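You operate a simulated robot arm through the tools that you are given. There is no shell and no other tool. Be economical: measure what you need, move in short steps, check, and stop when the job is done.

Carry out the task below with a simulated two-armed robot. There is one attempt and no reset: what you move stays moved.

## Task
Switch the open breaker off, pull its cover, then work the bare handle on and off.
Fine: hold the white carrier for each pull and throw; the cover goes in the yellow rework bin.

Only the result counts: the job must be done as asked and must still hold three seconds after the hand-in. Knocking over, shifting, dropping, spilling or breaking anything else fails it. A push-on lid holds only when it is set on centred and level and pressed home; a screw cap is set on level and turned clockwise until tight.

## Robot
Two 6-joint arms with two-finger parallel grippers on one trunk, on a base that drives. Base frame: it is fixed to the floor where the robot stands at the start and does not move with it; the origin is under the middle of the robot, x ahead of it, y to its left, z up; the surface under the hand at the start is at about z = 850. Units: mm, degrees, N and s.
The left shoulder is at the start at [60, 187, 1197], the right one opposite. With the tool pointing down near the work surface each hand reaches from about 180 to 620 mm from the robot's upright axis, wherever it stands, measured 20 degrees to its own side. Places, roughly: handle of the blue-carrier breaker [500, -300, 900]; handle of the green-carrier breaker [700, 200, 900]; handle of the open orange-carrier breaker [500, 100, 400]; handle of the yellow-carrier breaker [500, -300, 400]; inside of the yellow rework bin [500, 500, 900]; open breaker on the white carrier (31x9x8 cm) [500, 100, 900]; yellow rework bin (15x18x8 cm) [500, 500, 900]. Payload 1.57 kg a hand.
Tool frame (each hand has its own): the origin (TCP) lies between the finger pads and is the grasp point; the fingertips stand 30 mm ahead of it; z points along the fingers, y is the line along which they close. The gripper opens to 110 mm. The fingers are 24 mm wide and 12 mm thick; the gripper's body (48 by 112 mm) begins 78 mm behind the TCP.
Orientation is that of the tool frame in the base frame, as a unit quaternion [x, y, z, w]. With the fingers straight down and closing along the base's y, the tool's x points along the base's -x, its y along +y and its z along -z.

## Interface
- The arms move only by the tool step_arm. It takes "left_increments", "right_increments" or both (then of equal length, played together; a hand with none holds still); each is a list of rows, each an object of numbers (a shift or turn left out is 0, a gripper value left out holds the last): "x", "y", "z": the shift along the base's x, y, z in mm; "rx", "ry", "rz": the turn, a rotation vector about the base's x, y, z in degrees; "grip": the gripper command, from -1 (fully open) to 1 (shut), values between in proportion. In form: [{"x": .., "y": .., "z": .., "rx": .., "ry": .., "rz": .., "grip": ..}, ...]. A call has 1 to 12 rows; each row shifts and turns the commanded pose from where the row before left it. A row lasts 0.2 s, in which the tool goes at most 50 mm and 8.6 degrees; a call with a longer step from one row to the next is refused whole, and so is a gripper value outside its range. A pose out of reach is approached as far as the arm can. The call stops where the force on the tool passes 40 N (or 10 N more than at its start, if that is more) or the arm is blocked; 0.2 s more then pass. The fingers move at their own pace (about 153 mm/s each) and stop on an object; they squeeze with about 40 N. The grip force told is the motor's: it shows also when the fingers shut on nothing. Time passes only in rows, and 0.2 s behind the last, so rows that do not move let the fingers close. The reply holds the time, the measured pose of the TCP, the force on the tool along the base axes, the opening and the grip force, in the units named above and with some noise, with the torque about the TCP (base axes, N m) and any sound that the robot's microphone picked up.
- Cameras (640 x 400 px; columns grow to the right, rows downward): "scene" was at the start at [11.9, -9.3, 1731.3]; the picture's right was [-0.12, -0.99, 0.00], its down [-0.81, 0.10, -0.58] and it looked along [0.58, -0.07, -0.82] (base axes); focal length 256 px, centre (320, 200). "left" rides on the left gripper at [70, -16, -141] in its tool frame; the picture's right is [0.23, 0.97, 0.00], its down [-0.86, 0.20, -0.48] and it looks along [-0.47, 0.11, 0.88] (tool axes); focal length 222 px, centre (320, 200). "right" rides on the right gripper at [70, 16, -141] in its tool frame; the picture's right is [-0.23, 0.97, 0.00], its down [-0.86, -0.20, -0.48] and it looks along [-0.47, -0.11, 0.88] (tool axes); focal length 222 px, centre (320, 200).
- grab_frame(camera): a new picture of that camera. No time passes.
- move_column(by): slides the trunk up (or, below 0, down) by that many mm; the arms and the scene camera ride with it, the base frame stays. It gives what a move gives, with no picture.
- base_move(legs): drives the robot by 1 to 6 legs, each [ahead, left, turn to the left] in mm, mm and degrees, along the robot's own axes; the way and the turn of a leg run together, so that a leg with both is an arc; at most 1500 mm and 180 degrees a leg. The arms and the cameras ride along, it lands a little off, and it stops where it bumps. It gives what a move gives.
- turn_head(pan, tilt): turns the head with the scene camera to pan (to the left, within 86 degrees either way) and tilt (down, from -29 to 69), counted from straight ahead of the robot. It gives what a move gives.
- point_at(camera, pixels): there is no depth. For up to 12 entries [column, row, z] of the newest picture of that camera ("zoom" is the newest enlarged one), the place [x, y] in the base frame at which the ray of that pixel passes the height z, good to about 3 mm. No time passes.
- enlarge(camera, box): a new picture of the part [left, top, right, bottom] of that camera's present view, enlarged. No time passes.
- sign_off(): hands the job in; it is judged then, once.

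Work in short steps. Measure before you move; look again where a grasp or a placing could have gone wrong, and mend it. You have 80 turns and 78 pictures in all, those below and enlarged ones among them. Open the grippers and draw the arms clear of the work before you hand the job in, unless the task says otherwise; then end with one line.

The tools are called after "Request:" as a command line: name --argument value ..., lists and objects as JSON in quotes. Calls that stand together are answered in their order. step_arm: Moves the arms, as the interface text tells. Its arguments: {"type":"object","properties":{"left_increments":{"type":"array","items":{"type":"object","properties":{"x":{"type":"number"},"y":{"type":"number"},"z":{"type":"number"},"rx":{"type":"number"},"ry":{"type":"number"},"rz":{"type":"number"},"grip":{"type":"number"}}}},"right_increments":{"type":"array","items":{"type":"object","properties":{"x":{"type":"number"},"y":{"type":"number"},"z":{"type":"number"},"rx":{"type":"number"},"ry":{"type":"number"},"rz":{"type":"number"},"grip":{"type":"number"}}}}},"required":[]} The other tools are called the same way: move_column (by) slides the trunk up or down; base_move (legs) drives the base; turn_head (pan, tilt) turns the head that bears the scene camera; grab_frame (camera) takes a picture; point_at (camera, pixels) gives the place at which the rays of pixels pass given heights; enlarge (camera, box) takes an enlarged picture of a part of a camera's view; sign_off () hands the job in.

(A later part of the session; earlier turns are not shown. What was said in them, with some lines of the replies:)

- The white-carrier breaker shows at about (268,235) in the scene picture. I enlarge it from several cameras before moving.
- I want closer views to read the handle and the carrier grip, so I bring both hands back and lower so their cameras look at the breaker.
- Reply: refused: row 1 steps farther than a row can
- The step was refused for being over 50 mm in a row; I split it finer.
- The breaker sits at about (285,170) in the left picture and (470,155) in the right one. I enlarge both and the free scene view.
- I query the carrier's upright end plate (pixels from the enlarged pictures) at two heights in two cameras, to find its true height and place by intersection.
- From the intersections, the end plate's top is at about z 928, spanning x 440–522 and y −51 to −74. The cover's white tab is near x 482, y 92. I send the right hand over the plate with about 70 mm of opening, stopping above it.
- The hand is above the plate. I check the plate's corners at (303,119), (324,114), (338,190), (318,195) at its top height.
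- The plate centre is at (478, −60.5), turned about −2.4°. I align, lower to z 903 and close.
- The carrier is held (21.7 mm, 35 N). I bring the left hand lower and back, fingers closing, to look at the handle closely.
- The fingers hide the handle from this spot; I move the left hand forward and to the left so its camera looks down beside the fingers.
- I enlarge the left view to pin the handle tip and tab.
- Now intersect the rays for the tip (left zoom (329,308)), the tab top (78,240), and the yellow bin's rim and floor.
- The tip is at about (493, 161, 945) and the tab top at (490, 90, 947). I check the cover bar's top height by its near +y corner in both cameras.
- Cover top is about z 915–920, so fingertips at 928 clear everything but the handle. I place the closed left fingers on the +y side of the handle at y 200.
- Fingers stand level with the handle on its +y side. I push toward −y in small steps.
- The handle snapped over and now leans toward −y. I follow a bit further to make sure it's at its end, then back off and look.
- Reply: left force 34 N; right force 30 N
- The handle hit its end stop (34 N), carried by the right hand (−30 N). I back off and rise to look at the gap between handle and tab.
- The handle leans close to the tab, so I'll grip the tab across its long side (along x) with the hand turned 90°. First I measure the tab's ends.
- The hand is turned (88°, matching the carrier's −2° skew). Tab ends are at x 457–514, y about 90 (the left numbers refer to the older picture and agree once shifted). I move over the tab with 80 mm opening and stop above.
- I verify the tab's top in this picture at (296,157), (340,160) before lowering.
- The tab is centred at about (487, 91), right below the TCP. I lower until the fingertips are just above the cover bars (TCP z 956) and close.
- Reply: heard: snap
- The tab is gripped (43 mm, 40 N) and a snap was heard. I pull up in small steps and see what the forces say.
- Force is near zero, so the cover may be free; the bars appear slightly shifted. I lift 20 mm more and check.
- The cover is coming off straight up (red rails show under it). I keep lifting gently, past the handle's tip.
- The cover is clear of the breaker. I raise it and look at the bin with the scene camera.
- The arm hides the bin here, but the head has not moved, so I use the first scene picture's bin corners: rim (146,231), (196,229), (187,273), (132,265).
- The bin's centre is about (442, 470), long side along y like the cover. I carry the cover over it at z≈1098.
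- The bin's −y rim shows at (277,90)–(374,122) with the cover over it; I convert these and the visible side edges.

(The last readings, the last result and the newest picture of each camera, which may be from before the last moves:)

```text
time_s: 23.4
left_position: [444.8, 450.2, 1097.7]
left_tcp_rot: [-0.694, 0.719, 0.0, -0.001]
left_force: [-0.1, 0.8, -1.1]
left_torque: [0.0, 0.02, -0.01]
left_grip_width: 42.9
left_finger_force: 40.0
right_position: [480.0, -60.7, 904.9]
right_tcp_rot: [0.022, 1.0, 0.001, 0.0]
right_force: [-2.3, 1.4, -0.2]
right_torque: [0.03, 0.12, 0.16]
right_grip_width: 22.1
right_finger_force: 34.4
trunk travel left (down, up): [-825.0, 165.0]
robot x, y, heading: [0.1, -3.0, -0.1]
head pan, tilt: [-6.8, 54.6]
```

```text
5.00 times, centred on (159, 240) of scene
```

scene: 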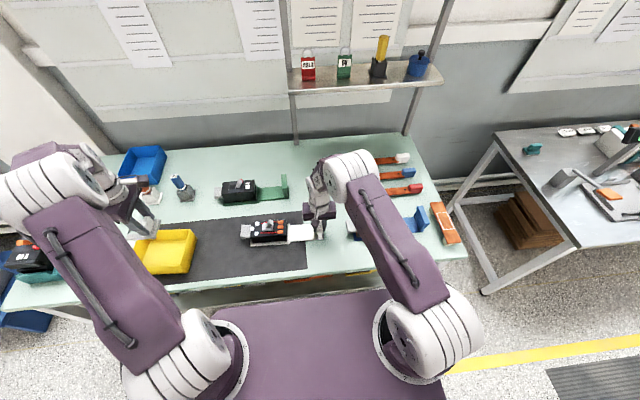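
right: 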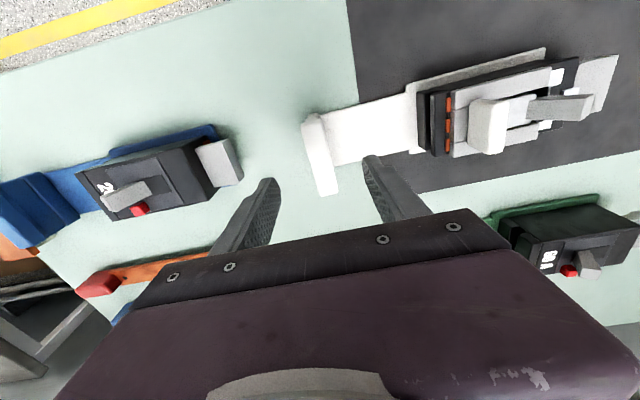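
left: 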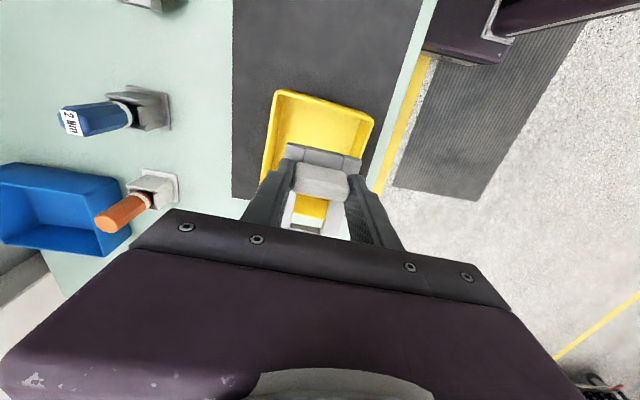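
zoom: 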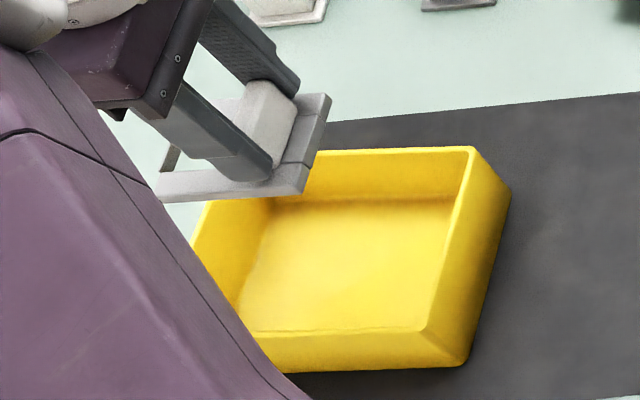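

The bin is centred near (450, 500), turned about −6°. I move +32 in y, turn the cover to match, and lower to z 1010 for a check.

Request:
step_arm --left_increments '[{"x": 3, "y": 16, "rz": -4.5}, {"x": 2, "y": 16}, {"z": -30}, {"z": -30}, {"z": -28}, {}]'

Request:
enlarge --camera "scene" --box '[95, 200, 223, 280]'

Request:
grab_frame --camera "left"

```text
time_s: 24.8
left_position: [450.2, 482.2, 1009.0]
left_tcp_rot: [-0.666, 0.746, 0.0, 0.0]
left_force: [-0.5, 1.1, -0.4]
left_torque: [-0.05, 0.01, 0.01]
left_grip_width: 42.6
left_finger_force: 39.9
right_position: [478.8, -61.3, 905.2]
right_tcp_rot: [0.021, 1.0, 0.0, 0.0]
right_force: [-0.7, 1.2, 0.4]
right_torque: [-0.06, 0.02, 0.33]
right_grip_width: 22.0
right_finger_force: 34.8
trunk travel left (down, up): [-825.0, 165.0]
robot x, y, heading: [0.7, -1.1, 0.0]
head pan, tilt: [-6.8, 54.6]
```

```text
5.00 times, centred on (159, 240) of scene
```

zoom: 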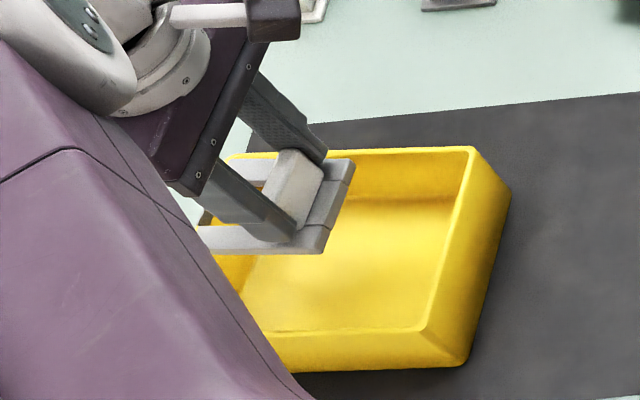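

```text
38 pictures are left
```

left: 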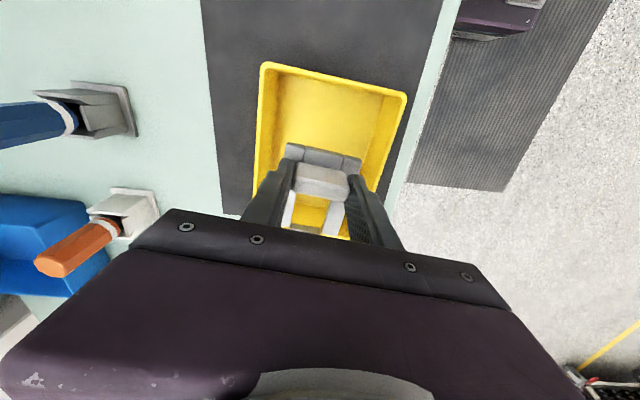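

I check bin corners again at (262,63), (407,97) and the far inside at (350,238).

Request:
point_at --camera "left" --pixels '[[262, 63, 900], [407, 97, 900], [254, 190, 900], [373, 190, 900], [348, 238, 900], [348, 238, 860], [262, 63, 920], [407, 97, 920]]'

Request:
enlarge --camera "left" --box '[224, 50, 424, 250]'

```text
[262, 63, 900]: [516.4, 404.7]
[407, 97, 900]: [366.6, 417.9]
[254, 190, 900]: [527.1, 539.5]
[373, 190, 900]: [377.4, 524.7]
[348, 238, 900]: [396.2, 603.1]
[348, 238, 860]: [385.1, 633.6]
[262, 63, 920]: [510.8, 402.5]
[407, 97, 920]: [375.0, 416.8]
```

```text
2.00 times, centred on (324, 150) of left
```

zoom: 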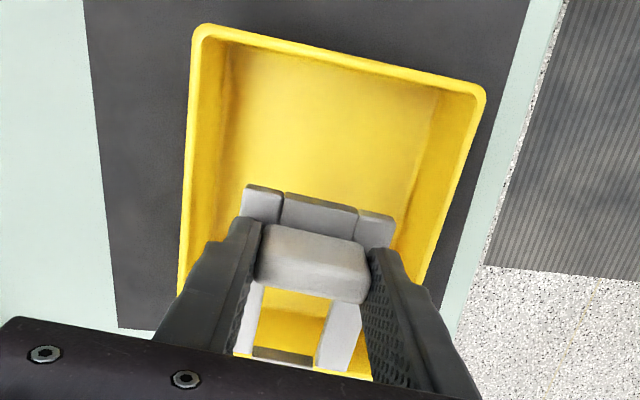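

The rim is at about z 900 and the bin centre at (450, 501); the cover spans y ≈ 452–552, well centred. I lower to about z 930.

Request:
step_arm --left_increments '[{"z": -25}, {"z": -25}, {"z": -20}, {"z": -6}, {}]'

Request:
enlarge --camera "scene" --box '[95, 200, 223, 280]'

```text
time_s: 26.0
left_position: [450.5, 481.6, 933.5]
left_tcp_rot: [-0.666, 0.746, 0.0, 0.0]
left_force: [-0.5, -0.2, -1.3]
left_torque: [-0.02, 0.0, 0.01]
left_grip_width: 43.0
left_finger_force: 40.1
right_position: [477.7, -61.1, 905.0]
right_tcp_rot: [0.021, 1.0, 0.0, -0.001]
right_force: [-0.8, 0.7, -0.2]
right_torque: [-0.05, -0.03, 0.18]
right_grip_width: 21.9
right_finger_force: 34.6
trunk travel left (down, up): [-825.0, 165.0]
robot x, y, heading: [-0.9, 2.4, -0.1]
head pan, tilt: [-6.8, 54.6]
```

```text
5.00 times, centred on (159, 240) of scene
```

zoom: 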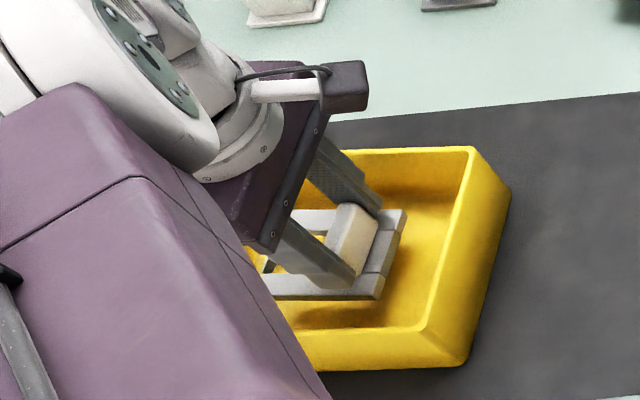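

The cover is inside the bin, still a little above the floor. I lower in 5 mm steps until it touches.

Request:
step_arm --left_increments '[{"z": -5}, {"z": -5}, {"z": -5}, {"z": -4}]'

```text
time_s: 27.0
left_position: [450.0, 481.8, 913.3]
left_tcp_rot: [-0.666, 0.746, 0.0, 0.0]
left_force: [0.2, 0.1, 0.8]
left_torque: [-0.01, -0.01, 0.02]
left_grip_width: 43.0
left_finger_force: 39.8
right_position: [479.5, -61.3, 904.7]
right_tcp_rot: [0.021, 1.0, 0.0, 0.0]
right_force: [-0.5, 0.6, 0.7]
right_torque: [-0.04, -0.05, 0.22]
right_grip_width: 22.0
right_finger_force: 34.5
trunk travel left (down, up): [-825.0, 165.0]
robot x, y, heading: [-0.0, 0.3, 0.2]
head pan, tilt: [-6.8, 54.6]
```

No contact yet; I keep lowering in 3 mm steps.

Request:
step_arm --left_increments '[{"z": -3}, {"z": -3}, {"z": -3}]'

Request:
enlarge --camera "scene" --box '[111, 210, 207, 270]'

```text
time_s: 27.8
left_position: [450.8, 482.7, 905.0]
left_tcp_rot: [-0.666, 0.746, 0.0, 0.0]
left_force: [-0.2, 0.1, -0.3]
left_torque: [0.04, -0.02, -0.02]
left_grip_width: 43.0
left_finger_force: 39.9
right_position: [479.0, -61.4, 905.1]
right_tcp_rot: [0.021, 1.0, 0.0, 0.001]
right_force: [-0.9, 0.7, -0.3]
right_torque: [-0.04, 0.0, 0.17]
right_grip_width: 22.0
right_finger_force: 34.4
trunk travel left (down, up): [-825.0, 165.0]
robot x, y, heading: [0.7, 1.8, 0.1]
head pan, tilt: [-6.8, 54.6]
```

```text
6.67 times, centred on (159, 240) of scene
```

zoom: 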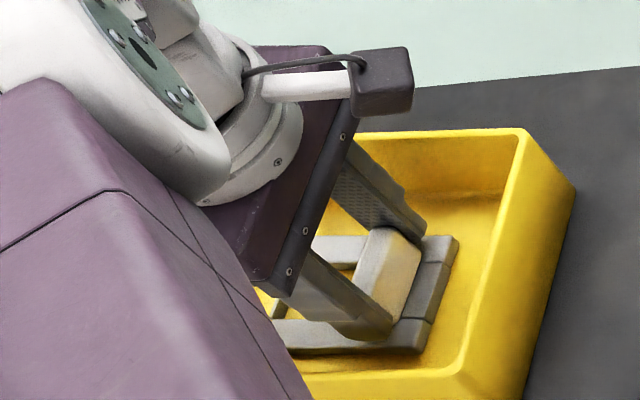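

The shadow is closing in; a few more millimetres.

Request:
step_arm --left_increments '[{"z": -3}, {"z": -3}, {"z": -3}, {"z": -3}, {"z": -3}]'

```text
time_s: 28.8
left_position: [451.9, 482.4, 899.2]
left_tcp_rot: [-0.666, 0.746, 0.0, 0.005]
left_force: [-6.6, -4.8, 20.9]
left_torque: [-0.49, 0.31, -0.07]
left_grip_width: 42.9
left_finger_force: 39.5
right_position: [476.3, -61.8, 905.9]
right_tcp_rot: [0.02, 1.0, 0.001, 0.0]
right_force: [1.1, 0.5, -0.2]
right_torque: [-0.29, 0.17, -0.21]
right_grip_width: 21.6
right_finger_force: 35.3
trunk travel left (down, up): [-825.0, 165.0]
robot x, y, heading: [-3.2, -2.3, -0.0]
head pan, tilt: [-6.8, 54.6]
stopped in row 4 (left hand): the force on the tool passed its limit at 47 N (the readings are from after the stop); the commanded pose is now the measured one
```

Contact with the floor at TCP z ≈ 899. I back up 1 mm, open to about 66 mm, and withdraw upward.

Request:
step_arm --left_increments '[{"z": 2}, {"grip": 0}, {"grip": -0.2}, {}, {"z": 30}, {"z": 40}, {"z": 40}, {"z": 40}, {"z": 40}]'

Request:
enlarge --camera "left" --box '[224, 50, 424, 250]'

Request:
grab_frame --camera "scene"

```text
time_s: 30.8
left_position: [452.4, 482.1, 1089.3]
left_tcp_rot: [-0.666, 0.746, 0.0, 0.003]
left_force: [-1.2, -1.3, 0.0]
left_torque: [-0.03, 0.03, -0.01]
left_grip_width: 66.1
left_finger_force: 0.1
right_position: [479.0, -61.3, 905.1]
right_tcp_rot: [0.021, 1.0, 0.0, 0.0]
right_force: [1.4, 1.7, 2.9]
right_torque: [0.18, -0.5, -0.1]
right_grip_width: 21.6
right_finger_force: 35.0
trunk travel left (down, up): [-825.0, 165.0]
robot x, y, heading: [3.4, 0.5, 0.0]
head pan, tilt: [-6.8, 54.6]
```

```text
2.00 times, centred on (324, 150) of left
```

zoom: 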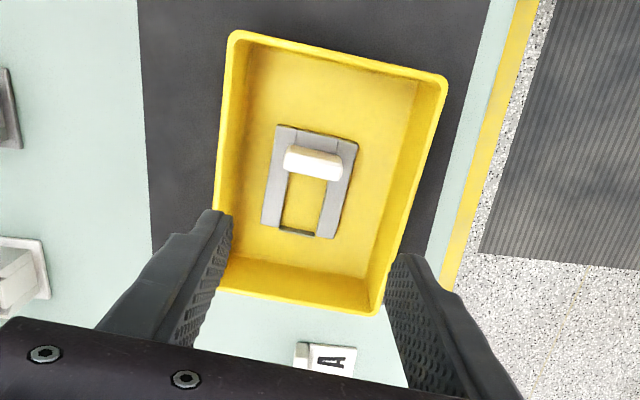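

```text
33 pictures are left
```

scene: 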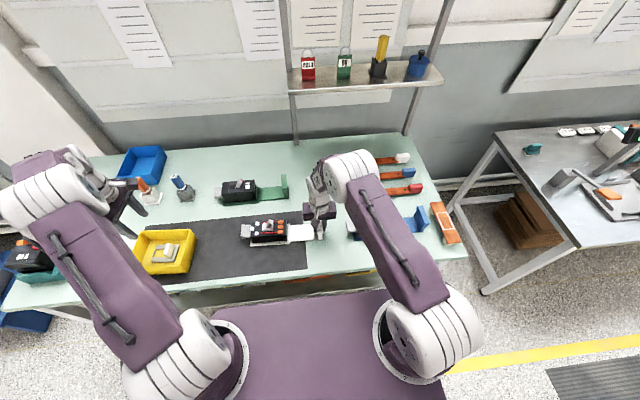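

The cover lies flat in the bin. I return the left hand, closing, to above the breaker's −y side and look at the bare handle.

Request:
step_arm --left_increments '[{"x": 4, "y": -38, "grip": 1}, {"x": 4, "y": -38}, {"x": 4, "y": -38}, {"x": 4, "y": -38}, {"x": 4, "y": -38}, {"x": 4, "y": -38}, {"x": 4, "y": -38}, {"x": 4, "y": -38}, {"x": 4, "y": -38}, {"x": 4, "y": -38}, {"y": -38}, {}]'

Request:
enlarge --camera "scene" --box '[235, 205, 299, 245]'

Request:
grab_frame --camera "left"

```text
time_s: 33.4
left_position: [492.1, 65.5, 1089.3]
left_tcp_rot: [-0.666, 0.746, 0.0, 0.004]
left_force: [-0.4, -0.3, 0.7]
left_torque: [-0.04, 0.0, 0.02]
left_grip_width: 0.2
left_finger_force: 21.9
right_position: [477.9, -61.5, 905.4]
right_tcp_rot: [0.02, 1.0, 0.0, 0.0]
right_force: [0.2, 0.5, 3.1]
right_torque: [-0.12, -0.03, 0.06]
right_grip_width: 22.0
right_finger_force: 34.7
trunk travel left (down, up): [-825.0, 165.0]
robot x, y, heading: [1.6, 0.2, 0.1]
head pan, tilt: [-6.8, 54.6]
```

```text
10.00 times, centred on (267, 225) of scene
```

zoom: 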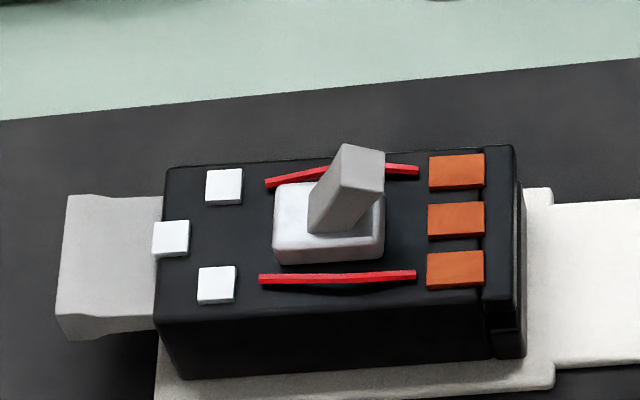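

```text
31 pictures are left
```

left: 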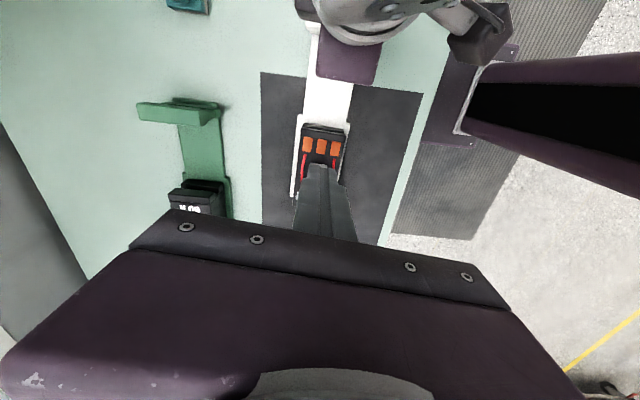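

The bare handle leans −y with its tip near (491, 107, 945). I lower the closed fingers at y 68 on its −y side, fingertips at z≈926.

Request:
step_arm --left_increments '[{"z": -45}, {"z": -45}, {"z": -30}, {"z": -13}, {}]'

Request:
enlarge --camera "scene" --box '[235, 205, 299, 245]'

```text
time_s: 34.6
left_position: [491.2, 66.3, 955.6]
left_tcp_rot: [-0.667, 0.745, -0.001, 0.004]
left_force: [7.2, 17.5, 9.5]
left_torque: [-3.7, 1.25, 0.78]
left_grip_width: 0.1
left_finger_force: 21.1
right_position: [477.7, -61.0, 905.6]
right_tcp_rot: [0.021, 1.0, -0.001, -0.001]
right_force: [3.6, 2.4, 8.3]
right_torque: [-0.01, -0.24, -0.11]
right_grip_width: 21.8
right_finger_force: 34.4
trunk travel left (down, up): [-825.0, 165.0]
robot x, y, heading: [-0.4, 1.8, 0.2]
head pan, tilt: [-6.8, 54.6]
```

```text
10.00 times, centred on (267, 225) of scene
```

zoom: 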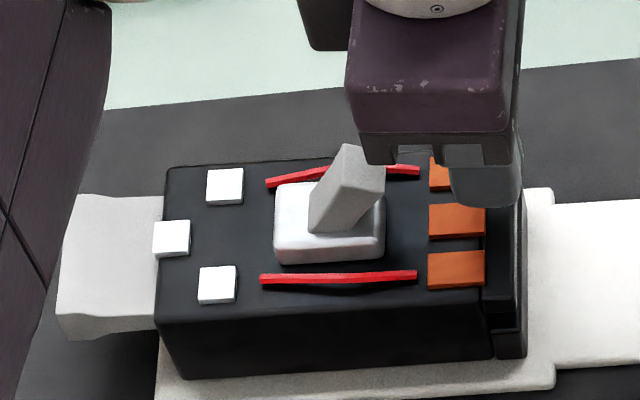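

A 17 N side force and −3.7 N·m torque: the left hand's camera bracket is touching the right wrist. I back off (+y, up) at once, then turn the hand back so the bracket faces the robot.

Request:
step_arm --left_increments '[{"z": 30}, {"z": 40}, {"y": 30, "z": 30}, {"y": 30}, {"y": 30}, {}]'

Request:
grab_frame --camera "scene"

```text
time_s: 36.0
left_position: [492.7, 155.3, 1056.8]
left_tcp_rot: [-0.666, 0.746, 0.0, 0.003]
left_force: [-0.2, -0.8, -0.2]
left_torque: [0.04, 0.01, 0.0]
left_grip_width: 0.0
left_finger_force: 21.5
right_position: [478.0, -61.5, 905.1]
right_tcp_rot: [0.02, 1.0, 0.0, 0.0]
right_force: [1.0, 1.7, 2.2]
right_torque: [0.11, 0.21, -0.01]
right_grip_width: 22.0
right_finger_force: 34.8
trunk travel left (down, up): [-825.0, 165.0]
robot x, y, heading: [3.8, -3.5, -0.1]
head pan, tilt: [-6.8, 54.6]
```

```text
29 pictures are left
```

scene: 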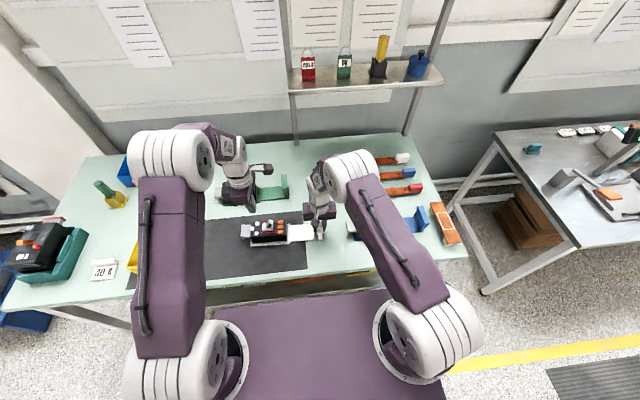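

Forces are back to normal and nothing moved. I turn the hand back by −83.5°.

Request:
step_arm --left_increments '[{"rz": -8.35}, {"rz": -8.35}, {"rz": -8.35}, {"rz": -8.35}, {"rz": -8.35}, {"rz": -8.35}, {"rz": -8.35}, {"rz": -8.35}, {"rz": -8.35}, {"rz": -8.35}, {}]'

Request:
step_arm --left_increments '[{"y": -40}, {"y": -37}, {"z": -35}, {"z": -30}, {"z": -20}, {"z": -15}, {}]'

Request:
enlarge --camera "scene" --box '[235, 205, 299, 245]'

```text
time_s: 38.4
left_position: [493.2, 155.9, 1054.4]
left_tcp_rot: [0.001, 1.0, -0.003, 0.003]
left_force: [0.0, 0.2, 0.4]
left_torque: [0.01, 0.0, 0.01]
left_grip_width: 0.0
left_finger_force: 21.4
right_position: [479.1, -61.1, 907.0]
right_tcp_rot: [0.021, 1.0, 0.0, 0.0]
right_force: [0.2, 2.4, 0.9]
right_torque: [0.01, -0.13, -0.04]
right_grip_width: 21.7
right_finger_force: 34.8
trunk travel left (down, up): [-825.0, 165.0]
robot x, y, heading: [-3.5, -1.1, 0.0]
head pan, tilt: [-6.8, 54.6]
```

```text
time_s: 40.0
left_position: [491.8, 79.0, 955.4]
left_tcp_rot: [0.001, 1.0, -0.003, 0.004]
left_force: [-0.2, -0.7, 0.2]
left_torque: [0.0, 0.0, -0.01]
left_grip_width: 0.2
left_finger_force: 21.3
right_position: [478.8, -61.4, 905.0]
right_tcp_rot: [0.022, 1.0, 0.0, -0.001]
right_force: [-1.2, -1.5, 0.8]
right_torque: [0.03, -0.12, -0.03]
right_grip_width: 21.7
right_finger_force: 34.6
trunk travel left (down, up): [-825.0, 165.0]
robot x, y, heading: [-0.2, -1.6, 0.1]
head pan, tilt: [-6.8, 54.6]
```

```text
10.00 times, centred on (267, 225) of scene
```

zoom: 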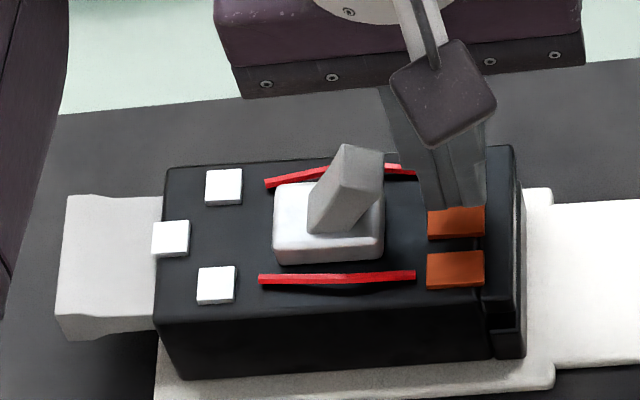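

The fingers are free on the −y side of the handle, no forces. I push +y to switch it on.

Request:
step_arm --left_increments '[{"y": 8}, {"y": 8}, {"y": 8}, {"y": 8}, {"y": 7}, {"y": 5}, {"y": 4}]'

Request:
enlarge --camera "scene" --box '[235, 205, 299, 245]'

```text
time_s: 41.6
left_position: [492.5, 126.2, 954.8]
left_tcp_rot: [0.0, 1.0, -0.002, 0.003]
left_force: [0.2, -0.4, 0.2]
left_torque: [-0.01, -0.02, -0.01]
left_grip_width: 0.1
left_finger_force: 21.1
right_position: [478.8, -60.4, 906.0]
right_tcp_rot: [0.02, 1.0, 0.0, 0.0]
right_force: [1.3, 0.2, 1.1]
right_torque: [-0.13, -0.41, 0.13]
right_grip_width: 21.8
right_finger_force: 34.5
trunk travel left (down, up): [-825.0, 165.0]
robot x, y, heading: [1.4, 0.2, -0.1]
head pan, tilt: [-6.8, 54.6]
```

```text
10.00 times, centred on (267, 225) of scene
```

zoom: 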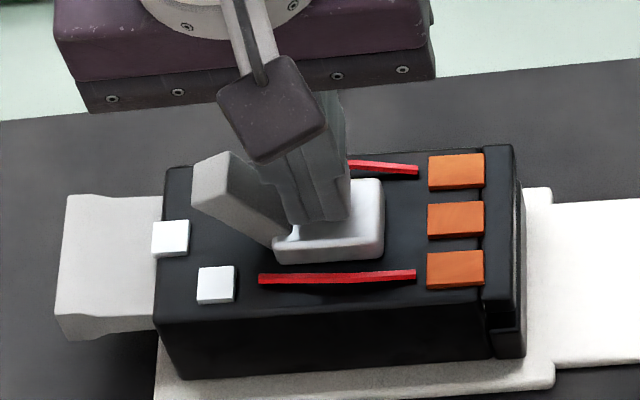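

It snapped to the +y (on) side. I follow a bit further to seat it against its stop.

Request:
step_arm --left_increments '[{"y": 5}, {"y": 4}, {"y": 3}]'

```text
time_s: 42.3
left_position: [493.2, 131.9, 955.2]
left_tcp_rot: [0.0, 1.0, -0.005, 0.003]
left_force: [-2.3, -7.5, 4.7]
left_torque: [-0.16, 0.0, -0.07]
left_grip_width: 0.0
left_finger_force: 21.2
right_position: [479.4, -58.8, 905.1]
right_tcp_rot: [0.02, 1.0, 0.001, 0.002]
right_force: [1.8, 5.7, -0.1]
right_torque: [-0.33, 0.47, -0.26]
right_grip_width: 21.7
right_finger_force: 35.0
trunk travel left (down, up): [-825.0, 165.0]
robot x, y, heading: [3.3, -0.9, 0.1]
head pan, tilt: [-6.8, 54.6]
stopped in row 3 (left hand): the force on the tool passed its limit at 44 N (the readings are from after the stop); the commanded pose is now the measured one
```

The handle is firmly on at its stop. I back off −y, rise, pass over the handle to y 200 and lower on its +y side.

Request:
step_arm --left_increments '[{"y": -15}, {"z": 35}, {"z": 30}, {"y": 40}, {"y": 43}, {"z": -35}, {"z": -30}, {}]'

Request:
enlarge --camera "scene" --box '[219, 190, 315, 250]'

```text
time_s: 44.1
left_position: [492.1, 201.0, 956.3]
left_tcp_rot: [0.0, 1.0, -0.005, 0.002]
left_force: [0.8, 0.5, -0.6]
left_torque: [-0.01, 0.02, 0.01]
left_grip_width: 0.0
left_finger_force: 21.2
right_position: [479.8, -58.9, 905.6]
right_tcp_rot: [0.021, 1.0, 0.003, 0.002]
right_force: [-0.6, 0.4, 0.2]
right_torque: [-0.16, 0.28, 0.06]
right_grip_width: 21.7
right_finger_force: 34.9
trunk travel left (down, up): [-825.0, 165.0]
robot x, y, heading: [1.4, -1.1, -0.2]
head pan, tilt: [-6.8, 54.6]
```

```text
6.67 times, centred on (267, 220) of scene
```

zoom: 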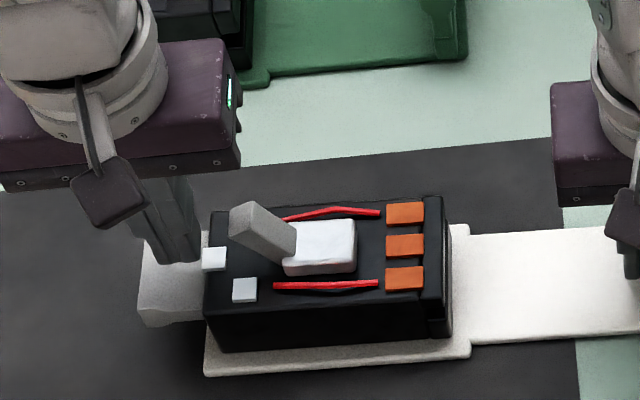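

The handle is on, and the fingers stand clear on its +y side. I push −y to switch off and follow to the stop.

Request:
step_arm --left_increments '[{"y": -8}, {"y": -8}, {"y": -8}, {"y": -8}, {"y": -8}, {"y": -8}, {"y": -6}, {"y": -4}, {"y": -3}]'

Request:
enlarge --camera "scene" --box '[219, 190, 315, 250]'

```text
time_s: 46.1
left_position: [493.3, 142.3, 955.2]
left_tcp_rot: [0.001, 1.0, -0.004, 0.003]
left_force: [0.7, 34.3, 0.4]
left_torque: [1.06, -0.02, -0.31]
left_grip_width: 0.0
left_finger_force: 20.7
right_position: [478.7, -59.5, 907.0]
right_tcp_rot: [0.021, 1.0, 0.001, 0.001]
right_force: [1.7, -32.8, -0.4]
right_torque: [0.27, -0.32, 0.03]
right_grip_width: 22.1
right_finger_force: 34.6
trunk travel left (down, up): [-825.0, 165.0]
robot x, y, heading: [1.3, -1.1, -0.0]
head pan, tilt: [-6.8, 54.6]
```

```text
6.67 times, centred on (267, 220) of scene
```

zoom: 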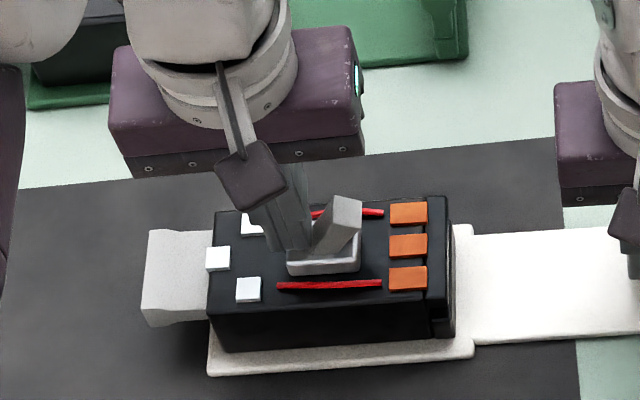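

It is off, at the stop with 34 N. I back the left hand off and up, well clear, with the right still holding; then release.

Request:
step_arm --left_increments '[{"y": 15}, {"y": 20, "z": 35}, {"y": 30, "z": 35}, {"y": 30, "z": 35, "grip": -0.3}, {"z": 40}, {"z": 40}, {}]'

Request:
step_arm --right_increments '[{"grip": 0.5}, {"grip": 0.2}, {"grip": -0.1}, {}, {"z": 30}, {"z": 40}, {"z": 40}, {"y": -20, "z": 40}, {"y": -30, "z": 30}, {}]'

Request:
grab_frame --camera "scene"

Request:
enlarge --camera "scene" --box '[219, 190, 347, 270]'

```text
time_s: 47.7
left_position: [492.6, 234.4, 1142.1]
left_tcp_rot: [0.0, 1.0, -0.004, 0.002]
left_force: [1.0, -0.5, -0.5]
left_torque: [-0.01, 0.03, 0.05]
left_grip_width: 71.4
left_finger_force: 0.0
right_position: [478.7, -59.2, 906.1]
right_tcp_rot: [0.02, 1.0, 0.001, 0.001]
right_force: [-1.3, -0.5, -0.1]
right_torque: [-0.16, 0.17, -0.03]
right_grip_width: 21.8
right_finger_force: 34.6
trunk travel left (down, up): [-825.0, 165.0]
robot x, y, heading: [4.4, 0.4, 0.1]
head pan, tilt: [-6.8, 54.6]
```

```text
time_s: 49.9
left_position: [493.1, 234.7, 1141.2]
left_tcp_rot: [0.0, 1.0, -0.004, 0.003]
left_force: [-0.1, 0.6, -1.3]
left_torque: [-0.01, 0.0, 0.01]
left_grip_width: 71.3
left_finger_force: 0.0
right_position: [479.2, -110.7, 1085.9]
right_tcp_rot: [0.02, 1.0, 0.002, 0.002]
right_force: [-0.3, -0.8, 0.1]
right_torque: [-0.01, 0.0, 0.02]
right_grip_width: 60.4
right_finger_force: 0.1
trunk travel left (down, up): [-825.0, 165.0]
robot x, y, heading: [1.8, 2.0, -0.0]
head pan, tilt: [-6.8, 54.6]
```

```text
24 pictures are left
```

scene: 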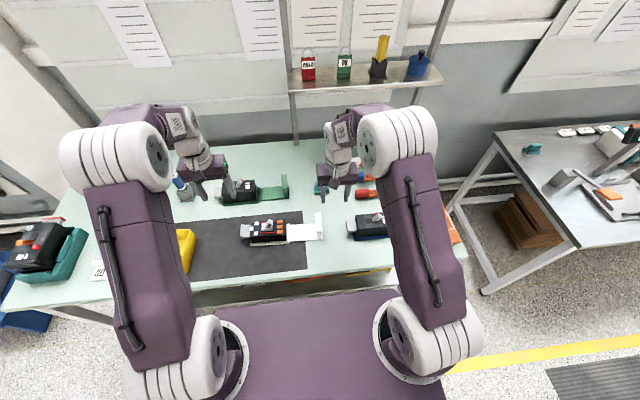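

```text
5.00 times, centred on (283, 230) of scene
```

zoom: 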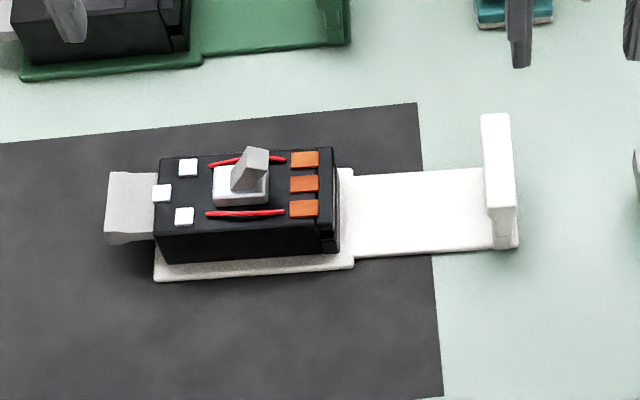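

The handle is off, the cover is in the bin, the carrier is standing and both hands are clear, so I hand in.

Request:
sign_off

```text
The job is handed in.
```

The white-carrier breaker was switched off and its cover pulled and laid in the yellow rework bin. The bare handle was then thrown on and back off, with the right hand holding the carrier throughout, and the job is handed in. While positioning for the on-throw, the left hand briefly bumped the right wrist (about 17 N), but nothing was seen to move.
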